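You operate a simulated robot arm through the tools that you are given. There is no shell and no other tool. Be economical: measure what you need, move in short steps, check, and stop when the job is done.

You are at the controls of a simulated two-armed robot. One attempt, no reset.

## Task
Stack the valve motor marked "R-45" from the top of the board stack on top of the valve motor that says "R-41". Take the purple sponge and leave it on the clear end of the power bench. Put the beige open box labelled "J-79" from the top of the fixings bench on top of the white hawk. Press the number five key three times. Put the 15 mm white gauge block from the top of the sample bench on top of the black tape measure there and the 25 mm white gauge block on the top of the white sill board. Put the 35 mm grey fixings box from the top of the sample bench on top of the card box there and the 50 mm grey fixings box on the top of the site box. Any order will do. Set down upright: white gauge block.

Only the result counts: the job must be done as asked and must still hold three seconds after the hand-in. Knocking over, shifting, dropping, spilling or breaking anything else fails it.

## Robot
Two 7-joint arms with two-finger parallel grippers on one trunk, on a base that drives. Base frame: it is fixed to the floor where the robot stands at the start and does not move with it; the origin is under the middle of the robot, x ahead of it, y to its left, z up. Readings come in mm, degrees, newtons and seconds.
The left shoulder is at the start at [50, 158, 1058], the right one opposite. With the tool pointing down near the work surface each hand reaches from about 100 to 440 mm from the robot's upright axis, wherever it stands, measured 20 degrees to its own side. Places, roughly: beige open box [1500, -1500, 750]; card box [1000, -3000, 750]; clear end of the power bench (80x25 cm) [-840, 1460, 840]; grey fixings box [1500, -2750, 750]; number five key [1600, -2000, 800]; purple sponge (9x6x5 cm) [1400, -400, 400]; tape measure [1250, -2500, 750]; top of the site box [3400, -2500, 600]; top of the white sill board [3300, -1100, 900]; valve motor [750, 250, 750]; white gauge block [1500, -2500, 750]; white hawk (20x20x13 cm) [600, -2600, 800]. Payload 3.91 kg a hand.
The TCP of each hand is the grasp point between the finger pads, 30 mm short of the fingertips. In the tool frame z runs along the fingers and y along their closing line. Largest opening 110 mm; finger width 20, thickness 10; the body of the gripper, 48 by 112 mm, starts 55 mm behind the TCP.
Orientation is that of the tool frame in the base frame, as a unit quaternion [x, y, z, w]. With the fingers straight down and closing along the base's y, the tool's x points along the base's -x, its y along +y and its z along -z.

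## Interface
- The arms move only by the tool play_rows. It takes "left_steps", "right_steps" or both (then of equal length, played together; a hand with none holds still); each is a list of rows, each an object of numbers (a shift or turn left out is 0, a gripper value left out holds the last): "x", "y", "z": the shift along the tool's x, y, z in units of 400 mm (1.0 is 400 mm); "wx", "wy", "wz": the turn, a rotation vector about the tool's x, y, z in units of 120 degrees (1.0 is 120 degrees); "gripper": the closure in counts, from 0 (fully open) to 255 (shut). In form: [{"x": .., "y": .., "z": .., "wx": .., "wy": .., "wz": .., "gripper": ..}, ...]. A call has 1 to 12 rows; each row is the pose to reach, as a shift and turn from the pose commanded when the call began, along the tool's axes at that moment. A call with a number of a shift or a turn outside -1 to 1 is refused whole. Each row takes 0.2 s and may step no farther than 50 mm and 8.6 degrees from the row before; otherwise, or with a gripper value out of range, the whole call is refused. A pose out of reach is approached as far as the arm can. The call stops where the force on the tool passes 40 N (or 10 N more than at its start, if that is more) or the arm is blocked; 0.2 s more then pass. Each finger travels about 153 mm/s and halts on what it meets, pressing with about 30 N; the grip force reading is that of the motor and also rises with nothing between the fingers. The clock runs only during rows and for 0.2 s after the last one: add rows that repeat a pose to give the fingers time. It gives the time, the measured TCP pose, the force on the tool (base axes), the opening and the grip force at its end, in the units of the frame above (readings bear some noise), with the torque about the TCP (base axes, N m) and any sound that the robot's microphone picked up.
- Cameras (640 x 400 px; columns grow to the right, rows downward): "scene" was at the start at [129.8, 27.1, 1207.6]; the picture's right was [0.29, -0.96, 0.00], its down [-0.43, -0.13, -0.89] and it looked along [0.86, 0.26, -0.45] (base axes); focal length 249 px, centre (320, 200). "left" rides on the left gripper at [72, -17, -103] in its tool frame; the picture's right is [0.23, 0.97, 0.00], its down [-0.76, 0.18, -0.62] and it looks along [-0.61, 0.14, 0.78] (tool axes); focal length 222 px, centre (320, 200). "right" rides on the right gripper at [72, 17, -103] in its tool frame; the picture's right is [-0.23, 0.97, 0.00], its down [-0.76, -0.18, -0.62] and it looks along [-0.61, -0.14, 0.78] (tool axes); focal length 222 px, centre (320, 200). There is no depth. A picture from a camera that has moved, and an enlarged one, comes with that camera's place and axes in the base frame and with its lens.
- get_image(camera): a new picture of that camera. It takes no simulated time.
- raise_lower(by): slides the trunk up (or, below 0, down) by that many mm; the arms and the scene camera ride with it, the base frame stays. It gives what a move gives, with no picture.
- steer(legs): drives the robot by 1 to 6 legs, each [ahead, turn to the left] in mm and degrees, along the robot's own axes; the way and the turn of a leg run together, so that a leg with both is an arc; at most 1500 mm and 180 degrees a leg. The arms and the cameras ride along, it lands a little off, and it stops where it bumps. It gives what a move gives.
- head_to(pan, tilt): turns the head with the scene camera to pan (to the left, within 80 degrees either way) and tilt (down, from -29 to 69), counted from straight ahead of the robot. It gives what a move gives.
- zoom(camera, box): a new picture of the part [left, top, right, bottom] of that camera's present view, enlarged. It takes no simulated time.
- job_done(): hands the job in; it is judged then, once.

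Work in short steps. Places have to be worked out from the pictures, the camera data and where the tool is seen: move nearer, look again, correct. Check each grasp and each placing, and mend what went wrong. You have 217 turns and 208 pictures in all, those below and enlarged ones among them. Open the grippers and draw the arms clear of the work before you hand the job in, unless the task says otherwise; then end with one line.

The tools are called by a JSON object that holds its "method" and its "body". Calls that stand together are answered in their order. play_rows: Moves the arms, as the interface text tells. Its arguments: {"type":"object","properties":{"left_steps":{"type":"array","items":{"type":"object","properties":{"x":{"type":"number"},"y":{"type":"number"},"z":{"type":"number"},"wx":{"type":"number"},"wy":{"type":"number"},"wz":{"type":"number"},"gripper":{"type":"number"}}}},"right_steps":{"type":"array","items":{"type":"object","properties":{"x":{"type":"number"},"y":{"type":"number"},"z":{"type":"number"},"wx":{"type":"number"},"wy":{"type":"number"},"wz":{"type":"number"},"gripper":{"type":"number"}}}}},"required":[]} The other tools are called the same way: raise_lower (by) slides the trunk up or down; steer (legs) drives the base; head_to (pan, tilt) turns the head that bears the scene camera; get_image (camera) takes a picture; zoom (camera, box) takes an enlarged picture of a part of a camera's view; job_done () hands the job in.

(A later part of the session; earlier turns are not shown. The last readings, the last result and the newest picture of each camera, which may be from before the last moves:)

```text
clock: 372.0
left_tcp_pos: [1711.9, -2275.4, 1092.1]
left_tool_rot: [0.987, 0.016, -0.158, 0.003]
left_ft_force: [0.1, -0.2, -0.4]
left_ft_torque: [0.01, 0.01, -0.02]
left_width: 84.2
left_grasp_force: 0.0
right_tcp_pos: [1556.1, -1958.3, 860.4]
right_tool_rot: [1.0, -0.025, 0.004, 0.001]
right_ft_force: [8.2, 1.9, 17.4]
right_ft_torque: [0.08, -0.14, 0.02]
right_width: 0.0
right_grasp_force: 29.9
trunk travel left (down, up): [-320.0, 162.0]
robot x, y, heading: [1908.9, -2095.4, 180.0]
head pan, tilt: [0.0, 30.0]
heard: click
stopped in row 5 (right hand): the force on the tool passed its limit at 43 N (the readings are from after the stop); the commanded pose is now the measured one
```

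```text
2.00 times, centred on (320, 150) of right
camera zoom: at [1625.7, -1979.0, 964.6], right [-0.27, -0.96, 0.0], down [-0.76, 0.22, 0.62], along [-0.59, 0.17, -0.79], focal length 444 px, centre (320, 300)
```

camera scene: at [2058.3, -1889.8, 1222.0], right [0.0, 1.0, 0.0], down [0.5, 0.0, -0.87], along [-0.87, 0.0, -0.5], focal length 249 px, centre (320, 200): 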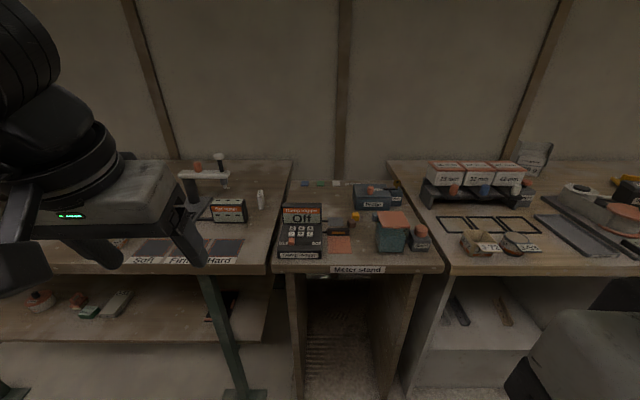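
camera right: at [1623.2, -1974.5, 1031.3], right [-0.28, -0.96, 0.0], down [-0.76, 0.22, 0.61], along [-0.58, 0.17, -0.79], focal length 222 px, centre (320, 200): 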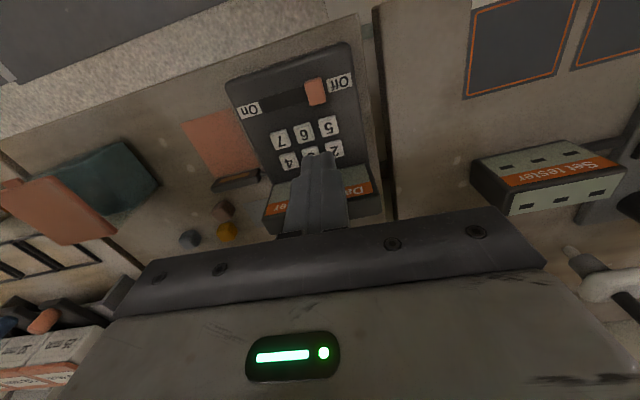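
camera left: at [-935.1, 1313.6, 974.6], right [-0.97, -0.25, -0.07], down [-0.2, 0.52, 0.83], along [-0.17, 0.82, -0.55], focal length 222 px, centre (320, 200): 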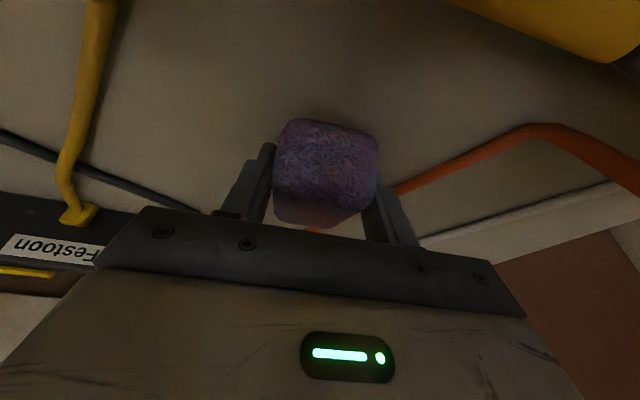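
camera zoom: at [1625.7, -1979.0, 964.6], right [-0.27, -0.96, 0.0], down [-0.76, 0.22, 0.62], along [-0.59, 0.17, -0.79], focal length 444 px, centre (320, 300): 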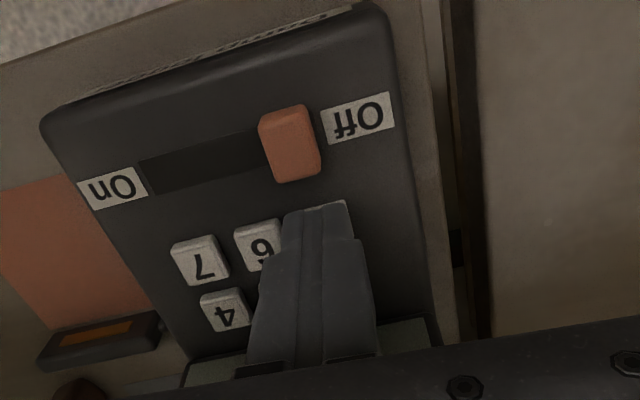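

One click heard on key 5. Releasing fully, then pressing a second time to the same depth.

{"method": "play_rows", "body": {"right_steps": [{"x": 0.003, "z": -0.02}, {"x": 0.003, "z": -0.04}, {"x": 0.003, "z": -0.04}, {"x": 0.003, "z": -0.02}, {"x": 0.003, "z": -0.01}, {"x": 0.003, "z": -0.005}, {"x": 0.003, "z": 0.0}, {"x": 0.003, "z": 0.0}, {"x": 0.003, "z": -0.02}, {"x": 0.003, "z": -0.04}, {"x": 0.003, "z": -0.04}]}}

```text
clock: 374.4
left_tcp_pos: [1711.8, -2274.7, 1092.5]
left_tool_rot: [0.987, 0.016, -0.158, 0.002]
left_ft_force: [0.0, 0.6, 0.7]
left_ft_torque: [-0.01, 0.01, -0.03]
left_width: 84.6
left_grasp_force: 0.1
right_tcp_pos: [1555.2, -1958.6, 874.0]
right_tool_rot: [1.0, -0.025, 0.006, 0.001]
right_ft_force: [-0.4, 0.4, -0.8]
right_ft_torque: [0.03, 0.03, -0.01]
right_width: 0.1
right_grasp_force: 30.1
trunk travel left (down, up): [-320.0, 162.0]
robot x, y, heading: [1909.7, -2102.0, 180.0]
head pan, tilt: [0.0, 30.0]
heard: click
```

Second click. Pressing the third time.

{"method": "play_rows", "body": {"right_steps": [{"z": 0.02}, {"z": 0.03}, {"z": 0.035}, {"z": 0.04}, {"z": 0.04}, {"z": 0.02}, {"z": 0.0}, {"z": 0.0}]}}

{"method": "zoom", "body": {"camera": "right", "box": [220, 50, 420, 250]}}

```text
clock: 376.2
left_tcp_pos: [1711.8, -2274.0, 1092.7]
left_tool_rot: [0.987, 0.016, -0.158, 0.002]
left_ft_force: [0.8, -0.6, 0.8]
left_ft_torque: [-0.02, 0.0, 0.02]
left_width: 84.4
left_grasp_force: 0.0
right_tcp_pos: [1555.4, -1957.6, 875.1]
right_tool_rot: [1.0, -0.025, 0.006, 0.0]
right_ft_force: [-1.3, 0.3, -0.7]
right_ft_torque: [0.0, 0.0, 0.02]
right_width: 0.2
right_grasp_force: 30.0
trunk travel left (down, up): [-320.0, 162.0]
robot x, y, heading: [1910.5, -2100.4, 180.2]
head pan, tilt: [0.0, 30.0]
heard: click
```

```text
2.00 times, centred on (320, 150) of right
camera zoom: at [1625.3, -1978.5, 979.1], right [-0.28, -0.96, 0.0], down [-0.76, 0.22, 0.61], along [-0.59, 0.17, -0.79], focal length 444 px, centre (320, 300)
```

zoom: 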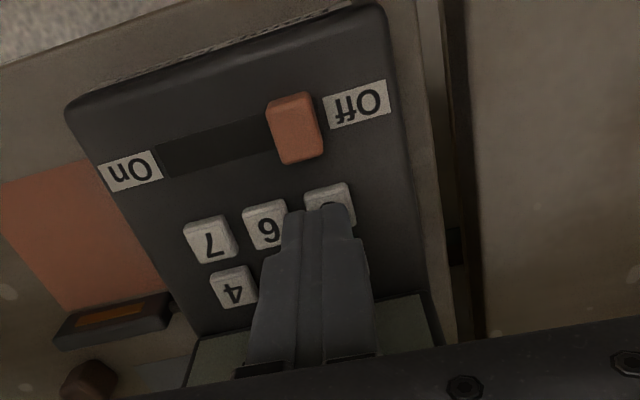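

Three clicks, three presses. Lifting the right hand and looking at the sample bench to the left.

{"method": "play_rows", "body": {"right_steps": [{"z": -0.1}, {"z": -0.2}, {"z": -0.3}, {"x": 0.1, "z": -0.4}, {"x": 0.2, "z": -0.45}, {"x": 0.3, "z": -0.45}, {"x": 0.4, "z": -0.45, "gripper": 0}]}}

{"method": "steer", "body": {"legs": [[-280, 0], [0, 90], [450, 0], [0, -90]]}}

{"method": "head_to", "body": {"pan": 0, "tilt": 30}}

{"method": "get_image", "body": {"camera": "scene"}}

```text
refused: row 4 steps farther than a row can; nothing moved
```

```text
clock: 388.2
left_tcp_pos: [2000.7, -2730.8, 1092.6]
left_tool_rot: [0.987, 0.024, -0.158, 0.004]
left_ft_force: [0.6, -0.5, 0.1]
left_ft_torque: [-0.01, -0.03, -0.01]
left_width: 84.1
left_grasp_force: 0.0
right_tcp_pos: [1840.2, -2417.5, 875.7]
right_tool_rot: [1.0, -0.018, 0.006, 0.001]
right_ft_force: [0.1, -0.2, -0.3]
right_ft_torque: [-0.05, 0.0, -0.02]
right_width: 0.0
right_grasp_force: 29.7
trunk travel left (down, up): [-320.0, 162.0]
robot x, y, heading: [2196.5, -2550.9, -179.3]
head pan, tilt: [0.0, 30.0]
```

```text
clock: 388.8
left_tcp_pos: [2000.1, -2731.3, 1092.2]
left_tool_rot: [0.987, 0.023, -0.158, 0.004]
left_ft_force: [-0.8, -0.1, 0.9]
left_ft_torque: [0.01, -0.02, 0.02]
left_width: 84.3
left_grasp_force: 0.0
right_tcp_pos: [1839.7, -2417.0, 874.8]
right_tool_rot: [1.0, -0.019, 0.005, 0.0]
right_ft_force: [0.4, -0.7, 0.4]
right_ft_torque: [0.0, -0.03, 0.02]
right_width: 0.1
right_grasp_force: 30.3
trunk travel left (down, up): [-320.0, 162.0]
robot x, y, heading: [2196.3, -2554.7, -179.2]
head pan, tilt: [0.0, 30.0]
```

```text
69 pictures are left
camera scene: at [2069.4, -2554.2, 1222.1], right [-0.01, 1.0, 0.0], down [0.5, 0.01, -0.87], along [-0.87, -0.01, -0.5], focal length 249 px, centre (320, 200)
```

scene: 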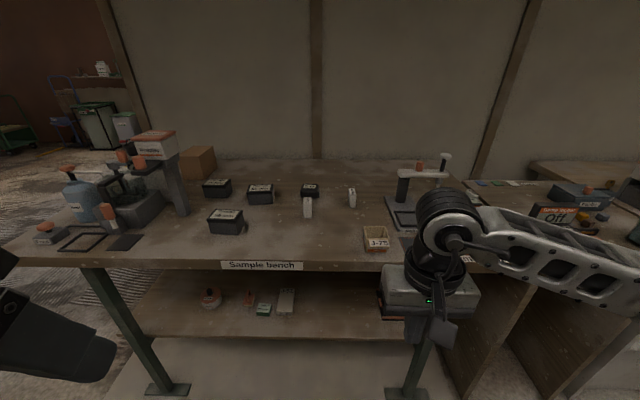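

The lift was refused but the drive ran. I'll check that the logger is unaffected and zoom in on the sample bench items.

{"method": "zoom", "body": {"camera": "scene", "box": [180, 140, 380, 250]}}

{"method": "zoom", "body": {"camera": "scene", "box": [500, 180, 620, 250]}}

```text
3.20 times, centred on (280, 195) of scene
camera zoom: at [2069.4, -2554.2, 1222.1], right [-0.01, 1.0, 0.0], down [0.5, 0.01, -0.87], along [-0.87, -0.01, -0.5], focal length 796 px, centre (448, 216)
```

zoom: 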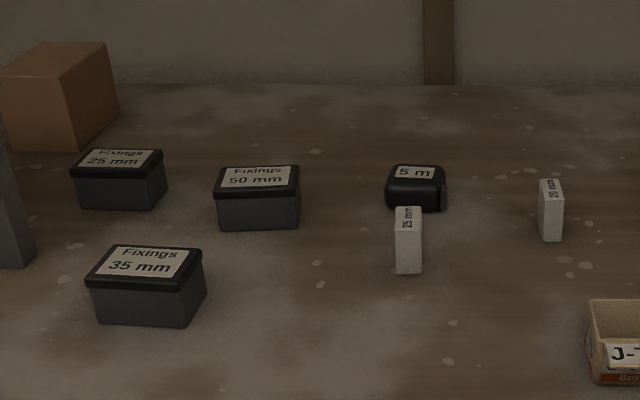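

```text
5.33 times, centred on (560, 215) of scene
camera zoom: at [2069.4, -2554.2, 1222.1], right [-0.01, 1.0, 0.0], down [0.5, 0.01, -0.87], along [-0.87, -0.01, -0.5], focal length 1327 px, centre (-960, 120)
```

zoom: 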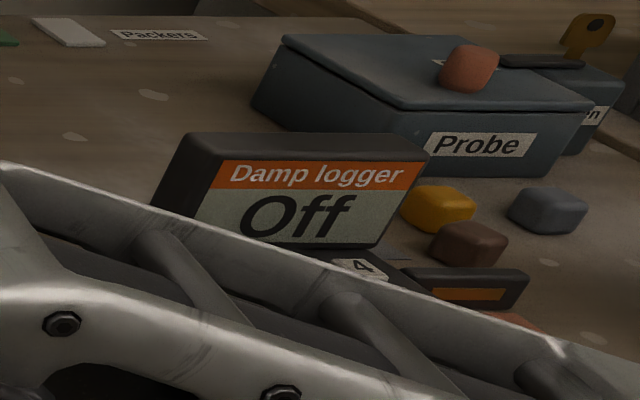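

Logger is fine ("Off", undisturbed). The sample bench has the 25 mm block at ~(1409,-2602), tape ~(1286,-2601), 35 mm box ~(1484,-2834), 50 mm box ~(1316,-2771). I'll raise the right hand out of the way and set the left tool to the 55° pitch that reaches far.

{"method": "play_rows", "body": {"left_steps": [{"wy": -0.03}, {"wy": -0.06}, {"wy": -0.09}, {"wy": -0.12}, {"wy": -0.14}, {"wy": -0.14}, {"wy": -0.14}], "right_steps": [{"z": -0.1}, {"z": -0.2}, {"z": -0.3}, {"x": 0.08, "z": -0.38}, {"x": 0.16, "z": -0.45}, {"x": 0.26, "z": -0.48}, {"x": 0.36, "z": -0.5, "gripper": 0}]}}

{"method": "steer", "body": {"legs": [[0, -30], [290, 0], [0, 30]]}}

{"method": "head_to", "body": {"pan": 15, "tilt": 45}}

{"method": "get_image", "body": {"camera": "scene"}}

```text
clock: 390.4
left_tcp_pos: [1990.8, -2720.1, 1128.4]
left_tool_rot: [0.953, 0.023, -0.301, 0.008]
left_ft_force: [1.3, 0.1, -0.3]
left_ft_torque: [0.02, -0.01, 0.0]
left_width: 83.9
left_grasp_force: 0.1
left hand out of reach, approached as far as the arm can: row 1, 2, 3, 4, 5, 6, 7
right_tcp_pos: [1982.8, -2423.2, 1077.0]
right_tool_rot: [1.0, -0.018, 0.005, 0.0]
right_ft_force: [-0.2, 0.5, 0.3]
right_ft_torque: [-0.01, 0.02, -0.01]
right_width: 110.2
right_grasp_force: 0.0
trunk travel left (down, up): [-320.0, 162.0]
robot x, y, heading: [2197.2, -2557.2, -179.1]
head pan, tilt: [0.0, 30.0]
```

```text
clock: 395.4
left_tcp_pos: [1735.5, -2578.7, 1128.4]
left_tool_rot: [0.954, 0.023, -0.3, 0.007]
left_ft_force: [-0.7, -0.1, -0.3]
left_ft_torque: [-0.02, -0.01, 0.01]
left_width: 84.2
left_grasp_force: 0.0
right_tcp_pos: [1726.4, -2279.8, 1076.0]
right_tool_rot: [1.0, -0.018, 0.005, 0.001]
right_ft_force: [0.4, 0.7, -0.4]
right_ft_torque: [0.02, 0.03, 0.01]
right_width: 110.0
right_grasp_force: 0.0
trunk travel left (down, up): [-320.0, 162.0]
robot x, y, heading: [1941.1, -2410.8, -179.3]
head pan, tilt: [0.0, 30.0]
```

```text
clock: 396.1
left_tcp_pos: [1735.8, -2578.4, 1128.6]
left_tool_rot: [0.953, 0.022, -0.301, 0.007]
left_ft_force: [0.0, 1.2, -0.6]
left_ft_torque: [-0.04, -0.01, 0.04]
left_width: 84.2
left_grasp_force: 0.0
right_tcp_pos: [1727.6, -2279.7, 1077.2]
right_tool_rot: [1.0, -0.018, 0.005, 0.001]
right_ft_force: [-0.1, 0.8, 0.1]
right_ft_torque: [-0.01, 0.0, -0.04]
right_width: 110.0
right_grasp_force: 0.1
trunk travel left (down, up): [-320.0, 162.0]
robot x, y, heading: [1942.1, -2411.0, -179.3]
head pan, tilt: [15.0, 45.0]
```

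```text
66 pictures are left
camera scene: at [1826.6, -2432.7, 1199.5], right [-0.27, 0.96, 0.0], down [0.68, 0.19, -0.71], along [-0.68, -0.19, -0.71], focal length 249 px, centre (320, 200)
```

scene: 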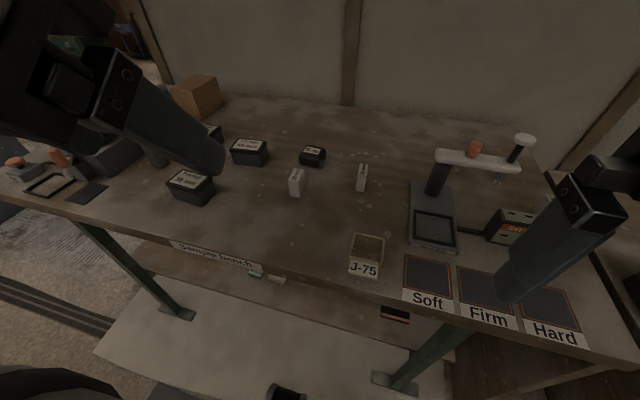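

Positions refined: 25 mm block (1418,-2606), tape (1295,-2604). Extending the left hand to the pre-grasp 100 mm back along the tool axis.

{"method": "play_rows", "body": {"left_steps": [{"x": -0.028, "y": 0.004, "z": 0.104}, {"x": -0.056, "y": 0.008, "z": 0.2075}, {"x": -0.083, "y": 0.011, "z": 0.311}, {"x": -0.111, "y": 0.015, "z": 0.415}, {"x": -0.139, "y": 0.019, "z": 0.519}, {"x": -0.167, "y": 0.022, "z": 0.6225}, {"x": -0.195, "y": 0.026, "z": 0.726}, {"x": -0.2225, "y": 0.03, "z": 0.83}, {"x": -0.2225, "y": 0.03, "z": 0.83}]}}

{"method": "get_image", "body": {"camera": "left"}}

```text
clock: 398.1
left_tcp_pos: [1473.0, -2602.8, 905.5]
left_tool_rot: [0.953, 0.022, -0.301, 0.007]
left_ft_force: [0.3, -0.2, 0.9]
left_ft_torque: [0.02, 0.01, 0.04]
left_width: 84.3
left_grasp_force: 0.0
left hand out of reach, approached as far as the arm can: row 1, 2, 3, 4
right_tcp_pos: [1727.3, -2278.6, 1076.9]
right_tool_rot: [1.0, -0.019, 0.006, 0.002]
right_ft_force: [-0.8, 0.9, 0.2]
right_ft_torque: [0.0, -0.01, 0.01]
right_width: 110.0
right_grasp_force: 0.1
trunk travel left (down, up): [-320.0, 162.0]
robot x, y, heading: [1945.7, -2416.1, -178.9]
head pan, tilt: [15.0, 45.0]
```

```text
65 pictures are left
camera left: at [1591.0, -2580.2, 948.4], right [0.23, -0.96, -0.13], down [-0.26, -0.19, 0.95], along [-0.94, -0.19, -0.29], focal length 222 px, centre (320, 200)
```

left: 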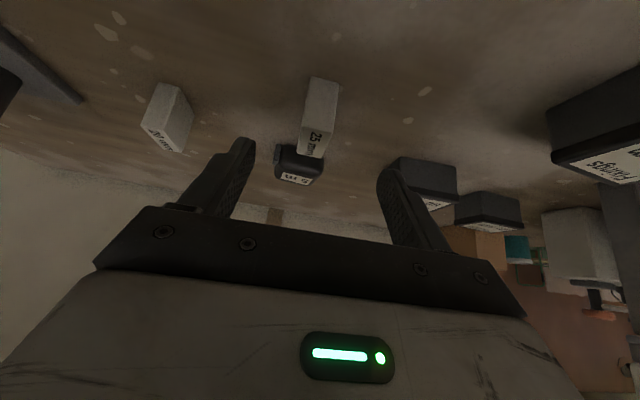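

The block is confirmed at (1423,-2602), z 785–848, right on the tool axis. Approaching 95 mm and closing.

{"method": "play_rows", "body": {"left_steps": [{"x": 0.003, "y": -0.003, "z": 0.08}, {"x": 0.005, "y": -0.005, "z": 0.16}, {"x": 0.0077, "y": -0.008, "z": 0.237}, {"x": 0.0077, "y": -0.008, "z": 0.237}, {"x": 0.0077, "y": -0.008, "z": 0.237, "gripper": 140}, {"x": 0.0077, "y": -0.008, "z": 0.237, "gripper": 255}, {"x": 0.0077, "y": -0.008, "z": 0.237, "gripper": 255}, {"x": 0.0077, "y": -0.008, "z": 0.237, "gripper": 255}]}}

{"method": "get_image", "body": {"camera": "left"}}

```text
clock: 399.9
left_tcp_pos: [1422.5, -2601.8, 830.6]
left_tool_rot: [0.953, 0.023, -0.303, 0.007]
left_ft_force: [0.9, -4.2, 21.8]
left_ft_torque: [-0.21, 0.21, 0.06]
left_width: 24.6
left_grasp_force: 30.4
right_tcp_pos: [1728.0, -2278.8, 1077.7]
right_tool_rot: [1.0, -0.018, 0.004, 0.001]
right_ft_force: [0.4, 0.8, -0.1]
right_ft_torque: [-0.02, 0.02, 0.0]
right_width: 109.9
right_grasp_force: 0.0
trunk travel left (down, up): [-320.0, 162.0]
robot x, y, heading: [1946.2, -2411.7, -179.1]
head pan, tilt: [15.0, 45.0]
```

```text
64 pictures are left
camera left: at [1539.3, -2579.6, 871.9], right [0.23, -0.96, -0.13], down [-0.25, -0.19, 0.95], along [-0.94, -0.19, -0.29], focal length 222 px, centre (320, 200)
```

left: 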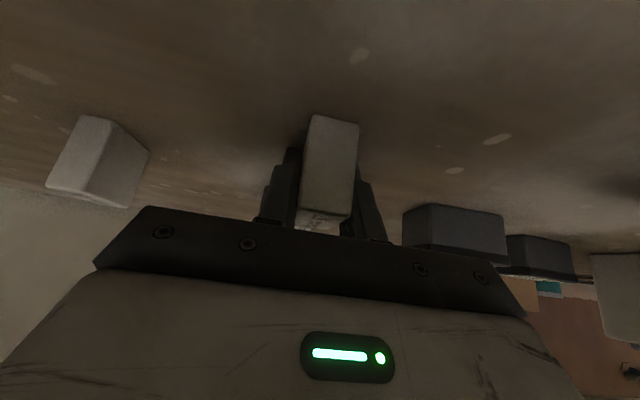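

Gripped at 24.6 mm (the 25 mm block); fingertips just touch the bench, so bench z≈799. Lifting out along the approach and tucking.

{"method": "play_rows", "body": {"left_steps": [{"z": -0.06}, {"z": -0.14}, {"z": -0.237}, {"x": 0.02, "z": -0.34}, {"x": 0.05, "z": -0.44}, {"x": 0.08, "z": -0.54}, {"x": 0.11, "z": -0.64}, {"x": 0.14, "z": -0.74}, {"x": 0.17, "z": -0.84}, {"x": 0.2, "z": -0.94}, {"x": 0.2, "z": -0.94}]}}

{"method": "steer", "body": {"legs": [[-350, 0], [0, -135]]}}

{"method": "head_to", "body": {"pan": -20, "tilt": 20}}

{"method": "get_image", "body": {"camera": "scene"}}

```text
clock: 402.3
left_tcp_pos: [1690.7, -2580.3, 1112.0]
left_tool_rot: [0.954, 0.023, -0.3, 0.007]
left_ft_force: [-0.4, 0.0, -1.0]
left_ft_torque: [0.05, 0.05, 0.0]
left_width: 24.3
left_grasp_force: 29.7
left hand out of reach, approached as far as the arm can: row 7, 8, 9, 10, 11
right_tcp_pos: [1726.3, -2280.0, 1077.7]
right_tool_rot: [1.0, -0.018, 0.005, 0.001]
right_ft_force: [-0.2, 0.3, 0.2]
right_ft_torque: [-0.02, 0.0, 0.02]
right_width: 110.2
right_grasp_force: 0.0
trunk travel left (down, up): [-320.0, 162.0]
robot x, y, heading: [1942.6, -2409.9, -179.2]
head pan, tilt: [15.0, 45.0]
```

```text
clock: 410.1
left_tcp_pos: [2343.5, -2106.2, 1111.6]
left_tool_rot: [-0.389, 0.871, 0.123, 0.274]
left_ft_force: [0.2, 0.4, -1.3]
left_ft_torque: [0.03, 0.0, 0.04]
left_width: 24.5
left_grasp_force: 30.0
right_tcp_pos: [2534.4, -2342.4, 1075.8]
right_tool_rot: [-0.369, 0.929, -0.001, -0.004]
right_ft_force: [0.3, -0.5, 0.1]
right_ft_torque: [-0.03, 0.03, 0.01]
right_width: 110.2
right_grasp_force: 0.1
trunk travel left (down, up): [-320.0, 162.0]
robot x, y, heading: [2285.4, -2406.3, 46.3]
head pan, tilt: [15.0, 45.0]
```

```text
clock: 411.2
left_tcp_pos: [2343.8, -2106.7, 1112.2]
left_tool_rot: [-0.39, 0.871, 0.122, 0.274]
left_ft_force: [-0.2, -0.2, 0.2]
left_ft_torque: [0.0, 0.0, 0.01]
left_width: 24.4
left_grasp_force: 30.2
right_tcp_pos: [2533.2, -2342.6, 1077.4]
right_tool_rot: [-0.37, 0.929, 0.0, -0.005]
right_ft_force: [0.0, 0.4, 0.5]
right_ft_torque: [0.0, -0.01, 0.01]
right_width: 110.0
right_grasp_force: 0.1
trunk travel left (down, up): [-320.0, 162.0]
robot x, y, heading: [2289.6, -2407.3, 46.1]
head pan, tilt: [-20.0, 20.0]
```

```text
63 pictures are left
camera scene: at [2402.6, -2335.0, 1238.1], right [0.44, -0.9, 0.0], down [-0.31, -0.15, -0.94], along [0.84, 0.42, -0.34], focal length 249 px, centre (320, 200)
```

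scene: 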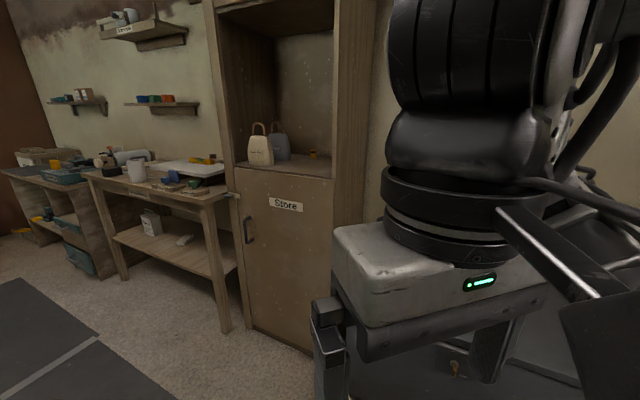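

The white sill board is on the bench at roughly (3350,-1000). I'll drive over and face it.

{"method": "steer", "body": {"legs": [[0, 33.7], [1180, 0], [0, -80], [150, 0]]}}

{"method": "head_to", "body": {"pan": 15, "tilt": 35}}

{"method": "get_image", "body": {"camera": "scene"}}

```text
clock: 423.2
left_tcp_pos: [2909.6, -1091.7, 1111.9]
left_tool_rot: [-0.003, 0.954, 0.001, 0.299]
left_ft_force: [0.7, 0.1, -0.4]
left_ft_torque: [-0.02, 0.01, -0.02]
left_width: 24.3
left_grasp_force: 29.9
right_tcp_pos: [2861.7, -1390.1, 1076.2]
right_tool_rot: [0.04, 0.999, 0.001, -0.006]
right_ft_force: [-0.7, 0.0, 0.8]
right_ft_torque: [0.0, 0.02, 0.01]
right_width: 110.1
right_grasp_force: 0.0
trunk travel left (down, up): [-320.0, 162.0]
robot x, y, heading: [2645.2, -1249.8, -1.6]
head pan, tilt: [-20.0, 20.0]
```

```text
clock: 424.2
left_tcp_pos: [2909.7, -1090.8, 1111.3]
left_tool_rot: [-0.003, 0.954, 0.001, 0.3]
left_ft_force: [0.5, -0.6, -0.6]
left_ft_torque: [-0.02, -0.01, 0.01]
left_width: 24.3
left_grasp_force: 30.6
right_tcp_pos: [2862.4, -1389.5, 1075.8]
right_tool_rot: [0.039, 0.999, 0.002, -0.005]
right_ft_force: [0.1, -0.7, -0.4]
right_ft_torque: [0.0, 0.0, 0.01]
right_width: 109.8
right_grasp_force: 0.1
trunk travel left (down, up): [-320.0, 162.0]
robot x, y, heading: [2651.1, -1253.3, -1.6]
head pan, tilt: [15.0, 35.0]
```

```text
62 pictures are left
camera scene: at [2778.6, -1231.4, 1214.3], right [0.23, -0.97, 0.0], down [-0.56, -0.13, -0.82], along [0.8, 0.19, -0.57], focal length 249 px, centre (320, 200)
```

scene: 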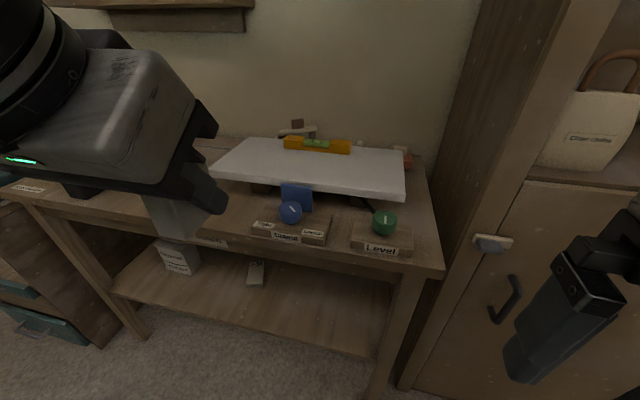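

Slab top is at z≈918, centred about (3307,-1067). Driving in 215 mm, then extending over it.

{"method": "steer", "body": {"legs": [[0, 1.6], [215, 0]]}}

{"method": "get_image", "body": {"camera": "scene"}}

```text
clock: 426.3
left_tcp_pos: [3109.6, -1082.5, 1110.8]
left_tool_rot: [-0.017, 0.954, 0.006, 0.3]
left_ft_force: [-0.1, -0.1, -0.9]
left_ft_torque: [0.02, 0.01, 0.01]
left_width: 24.7
left_grasp_force: 29.7
right_tcp_pos: [3069.2, -1383.8, 1075.8]
right_tool_rot: [0.025, 1.0, 0.002, -0.005]
right_ft_force: [-1.0, -1.3, -0.2]
right_ft_torque: [0.02, 0.0, 0.02]
right_width: 110.1
right_grasp_force: 0.1
trunk travel left (down, up): [-320.0, 162.0]
robot x, y, heading: [2853.8, -1252.1, -0.0]
head pan, tilt: [15.0, 35.0]
stopped in leg 2: the robot was blocked; the commanded pose is now the measured one
```

```text
61 pictures are left
camera scene: at [2982.7, -1227.0, 1214.3], right [0.26, -0.97, 0.0], down [-0.55, -0.15, -0.82], along [0.79, 0.21, -0.57], focal length 249 px, centre (320, 200)
```

scene: 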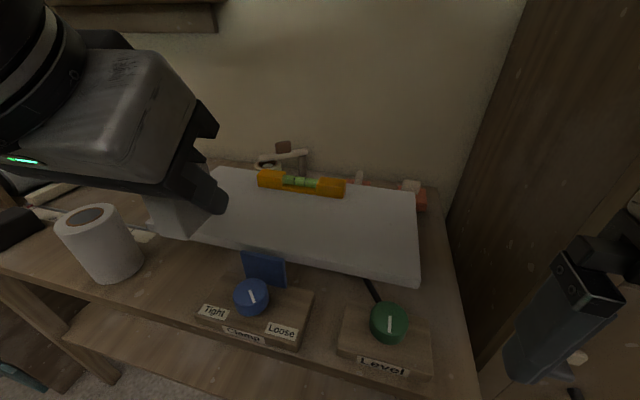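

Blocked at x=2854, still within reach. Extending the block over the slab to (3315,-1098,1000).

{"method": "play_rows", "body": {"left_steps": [{"x": -0.052, "y": -0.0115, "z": 0.104}, {"x": -0.104, "y": -0.023, "z": 0.208}, {"x": -0.156, "y": -0.0345, "z": 0.312}, {"x": -0.208, "y": -0.046, "z": 0.416}, {"x": -0.26, "y": -0.0575, "z": 0.52}, {"x": -0.26, "y": -0.0575, "z": 0.52}]}}

{"method": "get_image", "body": {"camera": "scene"}}

```text
clock: 427.7
left_tcp_pos: [3315.2, -1098.0, 1000.2]
left_tool_rot: [-0.016, 0.954, 0.005, 0.3]
left_ft_force: [-0.1, -1.2, 0.1]
left_ft_torque: [0.06, -0.01, -0.03]
left_width: 24.3
left_grasp_force: 29.7
right_tcp_pos: [3069.6, -1383.7, 1076.2]
right_tool_rot: [0.025, 1.0, 0.002, -0.005]
right_ft_force: [-0.3, 0.3, -0.2]
right_ft_torque: [0.01, -0.01, -0.02]
right_width: 110.0
right_grasp_force: 0.1
trunk travel left (down, up): [-320.0, 162.0]
robot x, y, heading: [2855.6, -1251.4, -0.2]
head pan, tilt: [15.0, 35.0]
```

```text
60 pictures are left
camera scene: at [2982.7, -1227.0, 1214.2], right [0.26, -0.97, 0.0], down [-0.55, -0.15, -0.82], along [0.79, 0.21, -0.57], focal length 249 px, centre (320, 200)
```

scene: 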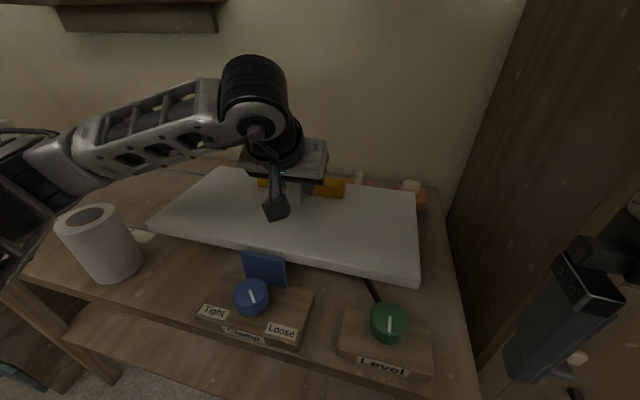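

Over the slab centre and clear of the level. Descending 38 mm then creeping to contact.

{"method": "play_rows", "body": {"left_steps": [{"x": 0.03, "z": 0.042}, {"x": 0.054, "z": 0.078}, {"x": 0.057, "z": 0.082}, {"x": 0.06, "z": 0.086}, {"x": 0.063, "z": 0.09}, {"x": 0.066, "z": 0.094}, {"x": 0.069, "z": 0.098}, {"x": 0.072, "z": 0.103}]}}

```text
clock: 428.5
left_tcp_pos: [3317.0, -1100.1, 970.4]
left_tool_rot: [-0.017, 0.949, 0.002, 0.314]
left_ft_force: [0.2, -0.5, 10.7]
left_ft_torque: [0.2, -0.16, -0.18]
left_width: 24.2
left_grasp_force: 30.0
right_tcp_pos: [3069.6, -1383.2, 1076.6]
right_tool_rot: [0.025, 1.0, 0.002, -0.004]
right_ft_force: [-0.6, 0.5, -0.6]
right_ft_torque: [-0.02, -0.02, 0.02]
right_width: 109.9
right_grasp_force: 0.0
trunk travel left (down, up): [-320.0, 162.0]
robot x, y, heading: [2857.4, -1252.7, -0.3]
head pan, tilt: [15.0, 35.0]
stopped in row 3 (left hand): the force on the tool passed its limit at 42 N (the readings are from after the stop); the commanded pose is now the measured one
```

Contact at the slab (z≈937). Looking at the block before release.

{"method": "zoom", "body": {"camera": "scene", "box": [230, 130, 390, 260]}}

```text
3.08 times, centred on (310, 195) of scene
camera zoom: at [2981.8, -1227.1, 1214.2], right [0.26, -0.97, 0.0], down [-0.55, -0.15, -0.82], along [0.79, 0.21, -0.57], focal length 766 px, centre (351, 215)
```

zoom: 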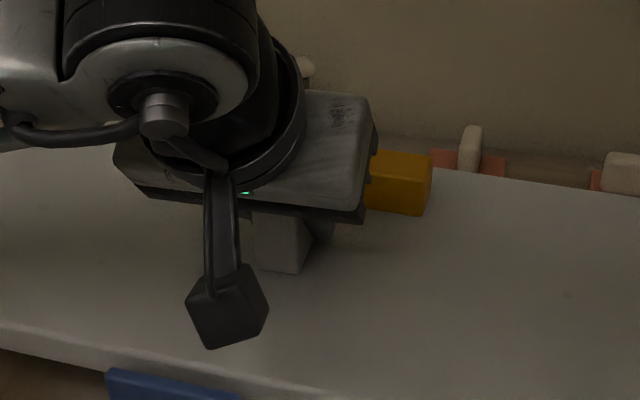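

The block's base reads on the slab surface. Releasing, then retreating up.

{"method": "play_rows", "body": {"left_steps": [{"z": -0.003, "x": -0.002, "gripper": 200}, {"z": -0.003, "x": -0.002, "gripper": 160}, {"z": -0.003, "x": -0.002, "gripper": 120}, {"z": -0.003, "x": -0.002, "gripper": 120}, {"x": 0.0, "z": -0.06}, {"x": 0.0, "z": -0.15}, {"x": 0.02, "z": -0.25}, {"x": 0.05, "z": -0.35}, {"x": 0.09, "z": -0.45}]}}

{"method": "zoom", "body": {"camera": "scene", "box": [190, 130, 430, 290]}}

```text
clock: 430.5
left_tcp_pos: [3180.1, -1102.7, 1091.8]
left_tool_rot: [-0.018, 0.95, 0.004, 0.31]
left_ft_force: [0.0, 0.3, 0.5]
left_ft_torque: [-0.01, -0.02, -0.02]
left_width: 58.2
left_grasp_force: 0.0
right_tcp_pos: [3068.9, -1383.6, 1076.3]
right_tool_rot: [0.025, 1.0, 0.001, -0.005]
right_ft_force: [0.3, -0.2, -0.7]
right_ft_torque: [0.03, -0.03, -0.01]
right_width: 110.1
right_grasp_force: 0.0
trunk travel left (down, up): [-320.0, 162.0]
robot x, y, heading: [2852.3, -1250.9, 0.2]
head pan, tilt: [15.0, 35.0]
```

```text
2.50 times, centred on (310, 210) of scene
camera zoom: at [2982.0, -1227.0, 1214.3], right [0.26, -0.97, 0.0], down [-0.55, -0.15, -0.82], along [0.79, 0.21, -0.57], focal length 622 px, centre (345, 175)
```

zoom: 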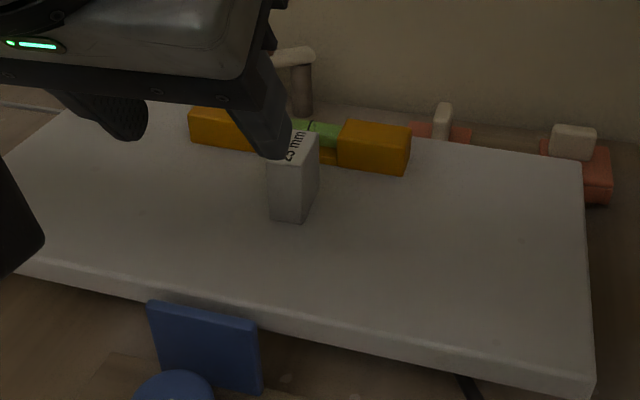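

The 25 mm block stands upright on the sill board. Now to the 15 mm block near (1379,-2079).

{"method": "steer", "body": {"legs": [[-350, 0], [0, -107.6], [680, 0], [0, -72.6], [330, 0]]}}

{"method": "head_to", "body": {"pan": 15, "tilt": 40}}

{"method": "get_image", "body": {"camera": "scene"}}

```text
clock: 445.6
left_tcp_pos: [1633.1, -2028.3, 1090.9]
left_tool_rot: [0.95, 0.009, -0.311, 0.0]
left_ft_force: [0.1, -0.3, 0.1]
left_ft_torque: [0.0, 0.01, -0.01]
left_width: 58.4
left_grasp_force: 0.0
right_tcp_pos: [1751.7, -1751.9, 1076.2]
right_tool_rot: [0.999, -0.034, 0.005, 0.001]
right_ft_force: [0.5, -0.4, -1.1]
right_ft_torque: [0.01, -0.01, -0.02]
right_width: 109.9
right_grasp_force: 0.0
trunk travel left (down, up): [-320.0, 162.0]
robot x, y, heading: [1965.2, -1890.4, 179.2]
head pan, tilt: [15.0, 35.0]
```

```text
clock: 446.2
left_tcp_pos: [1633.5, -2029.4, 1090.4]
left_tool_rot: [0.951, 0.008, -0.31, 0.0]
left_ft_force: [-0.2, 0.9, -0.2]
left_ft_torque: [0.0, -0.01, -0.01]
left_width: 58.2
left_grasp_force: 0.0
right_tcp_pos: [1751.7, -1752.0, 1077.1]
right_tool_rot: [0.999, -0.034, 0.005, 0.001]
right_ft_force: [1.0, -0.1, 0.5]
right_ft_torque: [0.02, -0.01, 0.0]
right_width: 110.0
right_grasp_force: 0.1
trunk travel left (down, up): [-320.0, 162.0]
robot x, y, heading: [1965.1, -1890.2, 178.8]
head pan, tilt: [15.0, 40.0]
```

```text
57 pictures are left
camera scene: at [1843.4, -1907.8, 1206.7], right [-0.24, 0.97, 0.0], down [0.62, 0.16, -0.77], along [-0.74, -0.19, -0.64], focal length 249 px, centre (320, 200)
```

scene: 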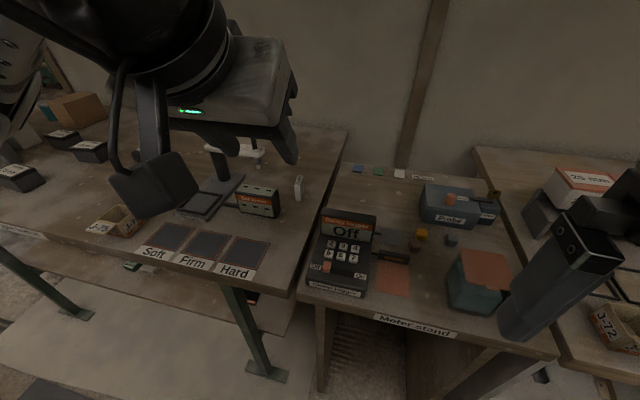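

Zooming in on the 15 mm block for its orientation.

{"method": "zoom", "body": {"camera": "scene", "box": [230, 150, 350, 225]}}

```text
5.33 times, centred on (290, 188) of scene
camera zoom: at [1843.4, -1907.8, 1206.7], right [-0.24, 0.97, 0.0], down [0.62, 0.16, -0.77], along [-0.74, -0.19, -0.64], focal length 1327 px, centre (480, 267)
```

zoom: 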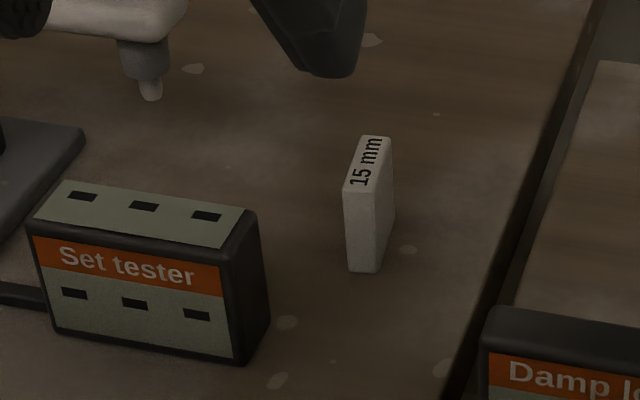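

The block is axis-aligned, 15 mm thick in y. I'll drive in 70 mm and bring the left hand to pre-grasp with a 46 mm opening.

{"method": "steer", "body": {"legs": [[70, 0]]}}

{"method": "play_rows", "body": {"left_steps": [{"x": -0.011, "y": 0.029, "z": 0.112, "gripper": 148}, {"x": -0.022, "y": 0.059, "z": 0.224}, {"x": -0.033, "y": 0.088, "z": 0.336}, {"x": -0.044, "y": 0.117, "z": 0.448}, {"x": -0.055, "y": 0.1465, "z": 0.56}, {"x": -0.055, "y": 0.1465, "z": 0.56}]}}

{"method": "get_image", "body": {"camera": "left"}}

```text
clock: 447.3
left_tcp_pos: [1564.6, -2026.9, 1093.0]
left_tool_rot: [0.951, 0.009, -0.31, 0.0]
left_ft_force: [0.0, 0.1, 0.1]
left_ft_torque: [-0.01, -0.02, 0.0]
left_width: 58.0
left_grasp_force: 0.0
right_tcp_pos: [1681.3, -1749.8, 1075.8]
right_tool_rot: [0.999, -0.034, 0.005, 0.002]
right_ft_force: [-0.6, -0.1, -0.3]
right_ft_torque: [0.03, 0.0, 0.01]
right_width: 110.1
right_grasp_force: 0.0
trunk travel left (down, up): [-320.0, 162.0]
robot x, y, heading: [1898.5, -1883.9, 179.0]
head pan, tilt: [15.0, 40.0]
```

```text
clock: 448.7
left_tcp_pos: [1415.2, -2088.5, 922.7]
left_tool_rot: [0.951, 0.008, -0.31, 0.001]
left_ft_force: [0.4, -0.2, -1.0]
left_ft_torque: [0.0, -0.02, 0.0]
left_width: 46.2
left_grasp_force: 0.1
right_tcp_pos: [1682.1, -1750.2, 1076.9]
right_tool_rot: [0.999, -0.034, 0.006, 0.001]
right_ft_force: [0.9, -0.2, 1.0]
right_ft_torque: [-0.02, -0.02, -0.02]
right_width: 110.1
right_grasp_force: 0.2
trunk travel left (down, up): [-320.0, 162.0]
robot x, y, heading: [1894.9, -1886.8, 178.9]
head pan, tilt: [15.0, 40.0]
```

```text
55 pictures are left
camera left: at [1534.9, -2069.6, 963.0], right [0.2, -0.97, -0.14], down [-0.24, -0.19, 0.95], along [-0.95, -0.16, -0.27], focal length 222 px, centre (320, 200)
```

left: 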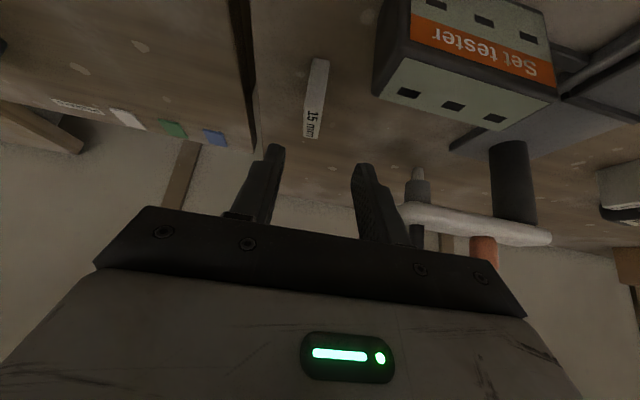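

The block centre is at about (1368,-2078), top z≈850. Approaching with an 11 mm lateral correction and closing.

{"method": "play_rows", "body": {"left_steps": [{"x": 0.01, "y": -0.029, "z": 0.07}, {"x": 0.02, "y": -0.029, "z": 0.15}, {"x": 0.0325, "y": -0.029, "z": 0.238}, {"x": 0.0325, "y": -0.029, "z": 0.238}, {"x": 0.0325, "y": -0.029, "z": 0.238, "gripper": 200}, {"x": 0.0325, "y": -0.029, "z": 0.238, "gripper": 255}, {"x": 0.0325, "y": -0.029, "z": 0.238, "gripper": 255}]}}

{"method": "get_image", "body": {"camera": "left"}}

```text
clock: 450.3
left_tcp_pos: [1370.6, -2077.0, 838.7]
left_tool_rot: [0.951, 0.009, -0.31, 0.0]
left_ft_force: [0.4, -0.4, -0.3]
left_ft_torque: [0.0, -0.01, -0.03]
left_width: 14.1
left_grasp_force: 29.8
right_tcp_pos: [1683.1, -1749.9, 1076.2]
right_tool_rot: [0.999, -0.034, 0.005, 0.0]
right_ft_force: [-0.1, 0.2, 0.2]
right_ft_torque: [-0.02, -0.03, -0.01]
right_width: 109.8
right_grasp_force: 0.0
trunk travel left (down, up): [-320.0, 162.0]
robot x, y, heading: [1891.3, -1887.4, 179.1]
head pan, tilt: [15.0, 40.0]
```

```text
54 pictures are left
camera left: at [1489.6, -2057.8, 878.7], right [0.2, -0.97, -0.14], down [-0.25, -0.19, 0.95], along [-0.95, -0.16, -0.28], focal length 222 px, centre (320, 200)
```

left: 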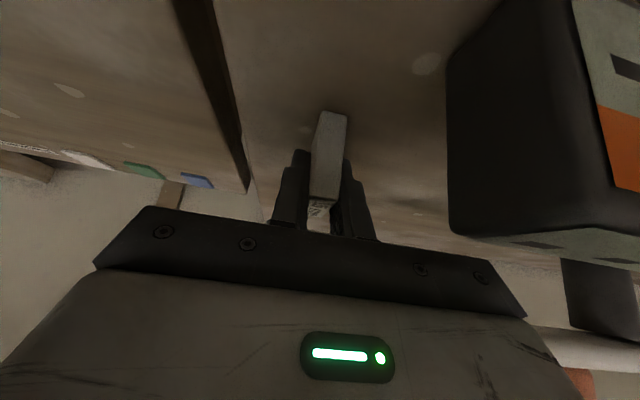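

Gripped at 14 mm (15 mm block). Retreating and driving to face the tape measure.

{"method": "play_rows", "body": {"left_steps": [{"z": -0.06}, {"z": -0.15}, {"z": -0.25}, {"z": -0.35}, {"x": 0.02, "z": -0.45}, {"x": 0.05, "z": -0.55}, {"x": 0.08, "z": -0.65}, {"x": 0.08, "z": -0.72}]}}

{"method": "steer", "body": {"legs": [[-250, 0], [0, 90], [553, 0], [0, -89], [225, 0]]}}

{"method": "head_to", "body": {"pan": 20, "tilt": 45}}

{"method": "get_image", "body": {"camera": "scene"}}

```text
clock: 452.1
left_tcp_pos: [1558.9, -2072.5, 1059.3]
left_tool_rot: [0.951, 0.008, -0.309, 0.001]
left_ft_force: [0.0, -0.9, -1.2]
left_ft_torque: [0.01, 0.0, -0.02]
left_width: 14.4
left_grasp_force: 29.6
left hand out of reach, approached as far as the arm can: row 7, 8
right_tcp_pos: [1683.0, -1749.1, 1076.7]
right_tool_rot: [0.999, -0.034, 0.005, 0.001]
right_ft_force: [0.4, 0.0, 0.2]
right_ft_torque: [-0.04, 0.0, 0.01]
right_width: 109.9
right_grasp_force: 0.1
trunk travel left (down, up): [-320.0, 162.0]
robot x, y, heading: [1895.0, -1885.7, 178.9]
head pan, tilt: [15.0, 40.0]
```

```text
clock: 465.6
left_tcp_pos: [1574.6, -2636.8, 1058.6]
left_tool_rot: [0.951, 0.015, -0.31, 0.002]
left_ft_force: [0.2, -0.6, -0.6]
left_ft_torque: [0.01, 0.0, 0.01]
left_width: 14.1
left_grasp_force: 29.9
right_tcp_pos: [1695.1, -2313.2, 1075.1]
right_tool_rot: [1.0, -0.028, 0.005, 0.001]
right_ft_force: [0.4, 0.5, 0.3]
right_ft_torque: [-0.01, 0.01, -0.01]
right_width: 110.1
right_grasp_force: 0.0
trunk travel left (down, up): [-320.0, 162.0]
robot x, y, heading: [1912.6, -2448.5, 180.1]
head pan, tilt: [15.0, 40.0]
```

```text
clock: 466.3
left_tcp_pos: [1575.8, -2637.2, 1058.5]
left_tool_rot: [0.951, 0.014, -0.309, 0.002]
left_ft_force: [0.8, 0.2, 0.1]
left_ft_torque: [0.0, 0.04, 0.04]
left_width: 13.9
left_grasp_force: 30.2
right_tcp_pos: [1696.1, -2313.2, 1076.9]
right_tool_rot: [1.0, -0.027, 0.005, 0.001]
right_ft_force: [0.1, 0.0, -0.1]
right_ft_torque: [0.02, 0.03, 0.02]
right_width: 109.9
right_grasp_force: 0.1
trunk travel left (down, up): [-320.0, 162.0]
robot x, y, heading: [1906.8, -2443.5, 179.8]
head pan, tilt: [20.0, 45.0]
```

```text
53 pictures are left
camera scene: at [1795.0, -2473.8, 1199.5], right [-0.34, 0.94, 0.0], down [0.67, 0.24, -0.71], along [-0.67, -0.24, -0.71], focal length 249 px, centre (320, 200)
```

scene: 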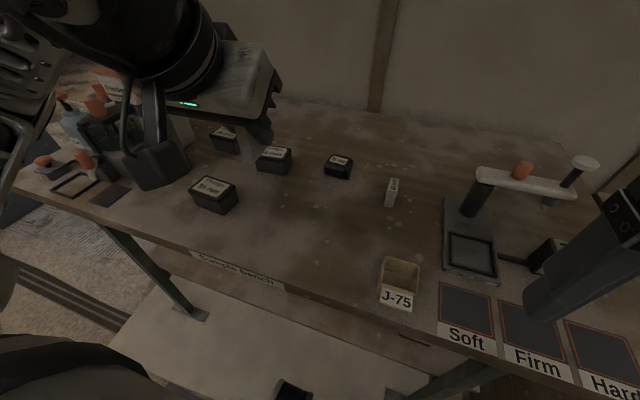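

Tape top is at about (1298,-2602). Extending the block to hover short of it at z≈960 for a look.

{"method": "play_rows", "body": {"left_steps": [{"x": -0.055, "y": -0.017, "z": 0.091}, {"x": -0.11, "y": -0.035, "z": 0.181}, {"x": -0.165, "y": -0.052, "z": 0.272}, {"x": -0.22, "y": -0.069, "z": 0.363}, {"x": -0.275, "y": -0.087, "z": 0.453}, {"x": -0.33, "y": -0.104, "z": 0.544}, {"x": -0.33, "y": -0.104, "z": 0.544}]}}

{"method": "get_image", "body": {"camera": "left"}}

{"method": "zoom", "body": {"camera": "scene", "box": [260, 100, 420, 210]}}

```text
clock: 467.9
left_tcp_pos: [1340.6, -2603.8, 960.0]
left_tool_rot: [0.951, 0.015, -0.31, 0.003]
left_ft_force: [-0.1, 0.0, 0.6]
left_ft_torque: [0.01, 0.01, 0.03]
left_width: 13.6
left_grasp_force: 29.8
right_tcp_pos: [1695.7, -2313.6, 1075.7]
right_tool_rot: [1.0, -0.029, 0.006, 0.002]
right_ft_force: [0.1, 0.2, 0.7]
right_ft_torque: [0.01, -0.02, 0.0]
right_width: 110.2
right_grasp_force: 0.1
trunk travel left (down, up): [-320.0, 162.0]
robot x, y, heading: [1911.2, -2444.6, 179.6]
head pan, tilt: [20.0, 45.0]
```

```text
52 pictures are left
camera left: at [1457.7, -2582.4, 1000.9], right [0.21, -0.97, -0.14], down [-0.24, -0.19, 0.95], along [-0.95, -0.17, -0.28], focal length 222 px, centre (320, 200)
```

left: 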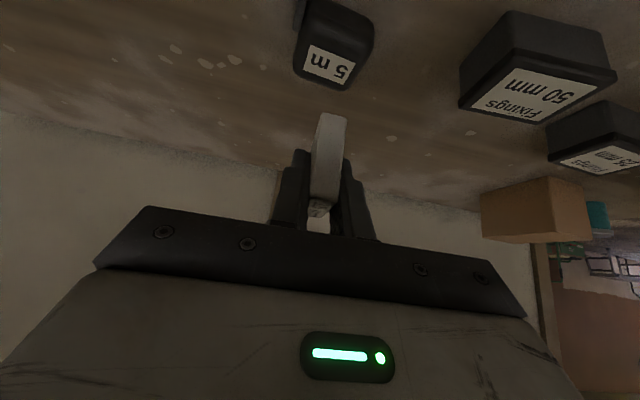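

```text
3.64 times, centred on (340, 155) of scene
camera zoom: at [1795.1, -2473.9, 1199.4], right [-0.34, 0.94, 0.0], down [0.67, 0.24, -0.71], along [-0.67, -0.24, -0.71], focal length 905 px, centre (247, 364)
```

zoom: 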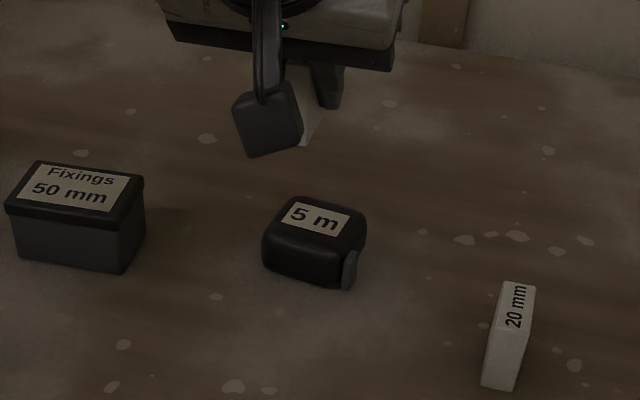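

Tape top centre is about (1309,-2601). Moving over it and descending to just above.

{"method": "play_rows", "body": {"left_steps": [{"x": -0.064, "y": -0.009, "z": 0.0465}, {"x": -0.02, "y": -0.009, "z": 0.11}, {"x": 0.02, "y": -0.009, "z": 0.16}, {"x": 0.0425, "y": -0.009, "z": 0.192}, {"x": 0.0425, "y": -0.009, "z": 0.192}]}}

{"method": "get_image", "body": {"camera": "left"}}

{"method": "zoom", "body": {"camera": "scene", "box": [260, 100, 420, 210]}}

```text
clock: 469.1
left_tcp_pos: [1308.1, -2598.9, 889.5]
left_tool_rot: [0.951, 0.015, -0.309, 0.001]
left_ft_force: [0.2, -0.9, -0.1]
left_ft_torque: [-0.01, 0.01, -0.01]
left_width: 14.0
left_grasp_force: 30.3
right_tcp_pos: [1695.7, -2311.4, 1076.5]
right_tool_rot: [1.0, -0.029, 0.005, 0.0]
right_ft_force: [1.0, -0.5, -0.5]
right_ft_torque: [-0.01, -0.02, 0.02]
right_width: 109.9
right_grasp_force: 0.0
trunk travel left (down, up): [-320.0, 162.0]
robot x, y, heading: [1911.7, -2443.3, 179.6]
head pan, tilt: [20.0, 45.0]
```

```text
50 pictures are left
camera left: at [1426.7, -2579.0, 929.1], right [0.21, -0.97, -0.14], down [-0.24, -0.19, 0.95], along [-0.95, -0.17, -0.28], focal length 222 px, centre (320, 200)
```

left: 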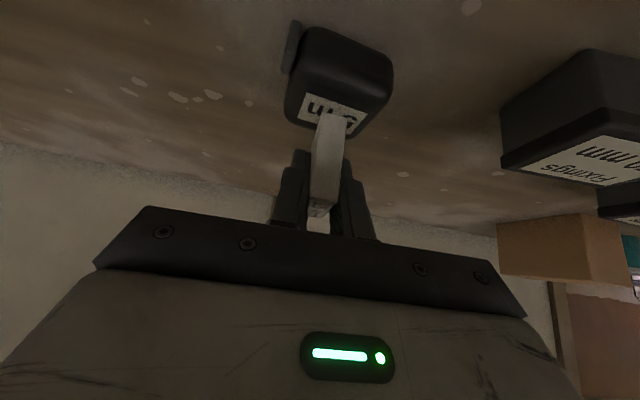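

```text
3.64 times, centred on (340, 155) of scene
camera zoom: at [1795.1, -2473.8, 1199.4], right [-0.34, 0.94, 0.0], down [0.67, 0.24, -0.71], along [-0.67, -0.24, -0.71], focal length 905 px, centre (247, 364)
```

zoom: 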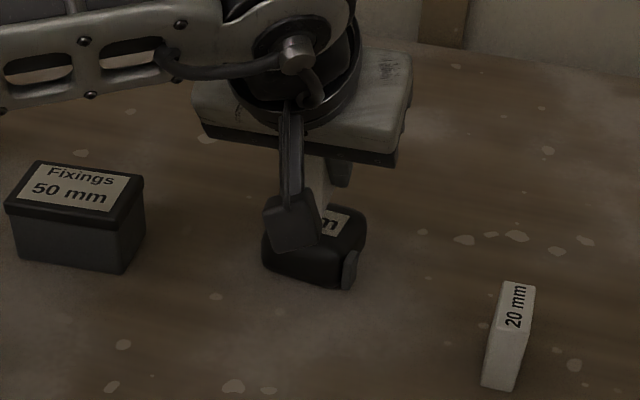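

Label centre reads (1313,-2599); shifting 5 mm toward the robot and creeping down.

{"method": "play_rows", "body": {"left_steps": [{"x": 0.01, "z": -0.007}, {"x": 0.0129, "z": -0.003}, {"x": 0.0158, "z": 0.001}, {"x": 0.0187, "z": 0.005}, {"x": 0.0216, "z": 0.009}, {"x": 0.0245, "z": 0.013}, {"x": 0.0274, "z": 0.017}]}}

```text
clock: 470.7
left_tcp_pos: [1314.5, -2599.2, 876.3]
left_tool_rot: [0.951, 0.016, -0.309, 0.003]
left_ft_force: [-0.8, 0.1, 0.0]
left_ft_torque: [-0.01, 0.0, 0.03]
left_width: 14.2
left_grasp_force: 30.1
right_tcp_pos: [1695.5, -2312.4, 1076.6]
right_tool_rot: [1.0, -0.028, 0.005, 0.001]
right_ft_force: [0.6, -0.1, 0.1]
right_ft_torque: [0.04, 0.01, 0.02]
right_width: 109.9
right_grasp_force: 0.1
trunk travel left (down, up): [-320.0, 162.0]
robot x, y, heading: [1909.9, -2448.4, 179.7]
head pan, tilt: [20.0, 45.0]
```

No contact yet; continuing down in fine rows.

{"method": "play_rows", "body": {"left_steps": [{"x": 0.0029, "z": 0.004}, {"x": 0.0058, "z": 0.008}, {"x": 0.0087, "z": 0.012}, {"x": 0.0116, "z": 0.016}, {"x": 0.0145, "z": 0.02}, {"x": 0.0174, "z": 0.024}]}}

{"method": "get_image", "body": {"camera": "left"}}

```text
clock: 472.1
left_tcp_pos: [1313.6, -2599.4, 868.7]
left_tool_rot: [0.95, 0.016, -0.313, 0.001]
left_ft_force: [1.9, -1.9, 24.5]
left_ft_torque: [-0.13, 0.04, 0.04]
left_width: 15.0
left_grasp_force: 29.7
right_tcp_pos: [1697.3, -2311.9, 1076.9]
right_tool_rot: [1.0, -0.028, 0.005, 0.002]
right_ft_force: [0.2, 0.6, -0.2]
right_ft_torque: [-0.03, -0.02, -0.01]
right_width: 110.1
right_grasp_force: 0.1
trunk travel left (down, up): [-320.0, 162.0]
robot x, y, heading: [1906.6, -2448.4, 180.0]
head pan, tilt: [20.0, 45.0]
```

```text
48 pictures are left
camera left: at [1432.3, -2578.3, 908.3], right [0.21, -0.97, -0.14], down [-0.24, -0.19, 0.95], along [-0.95, -0.17, -0.27], focal length 222 px, centre (320, 200)
```

left: 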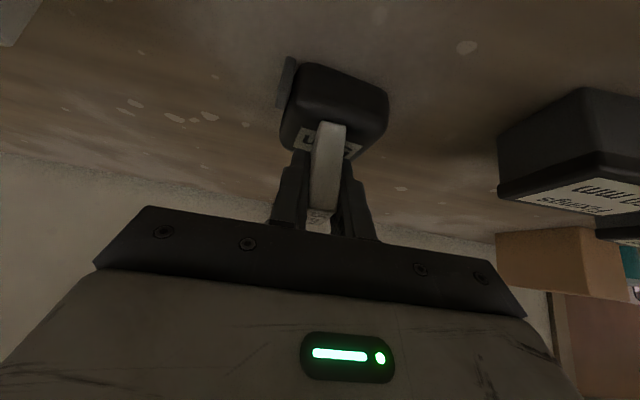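

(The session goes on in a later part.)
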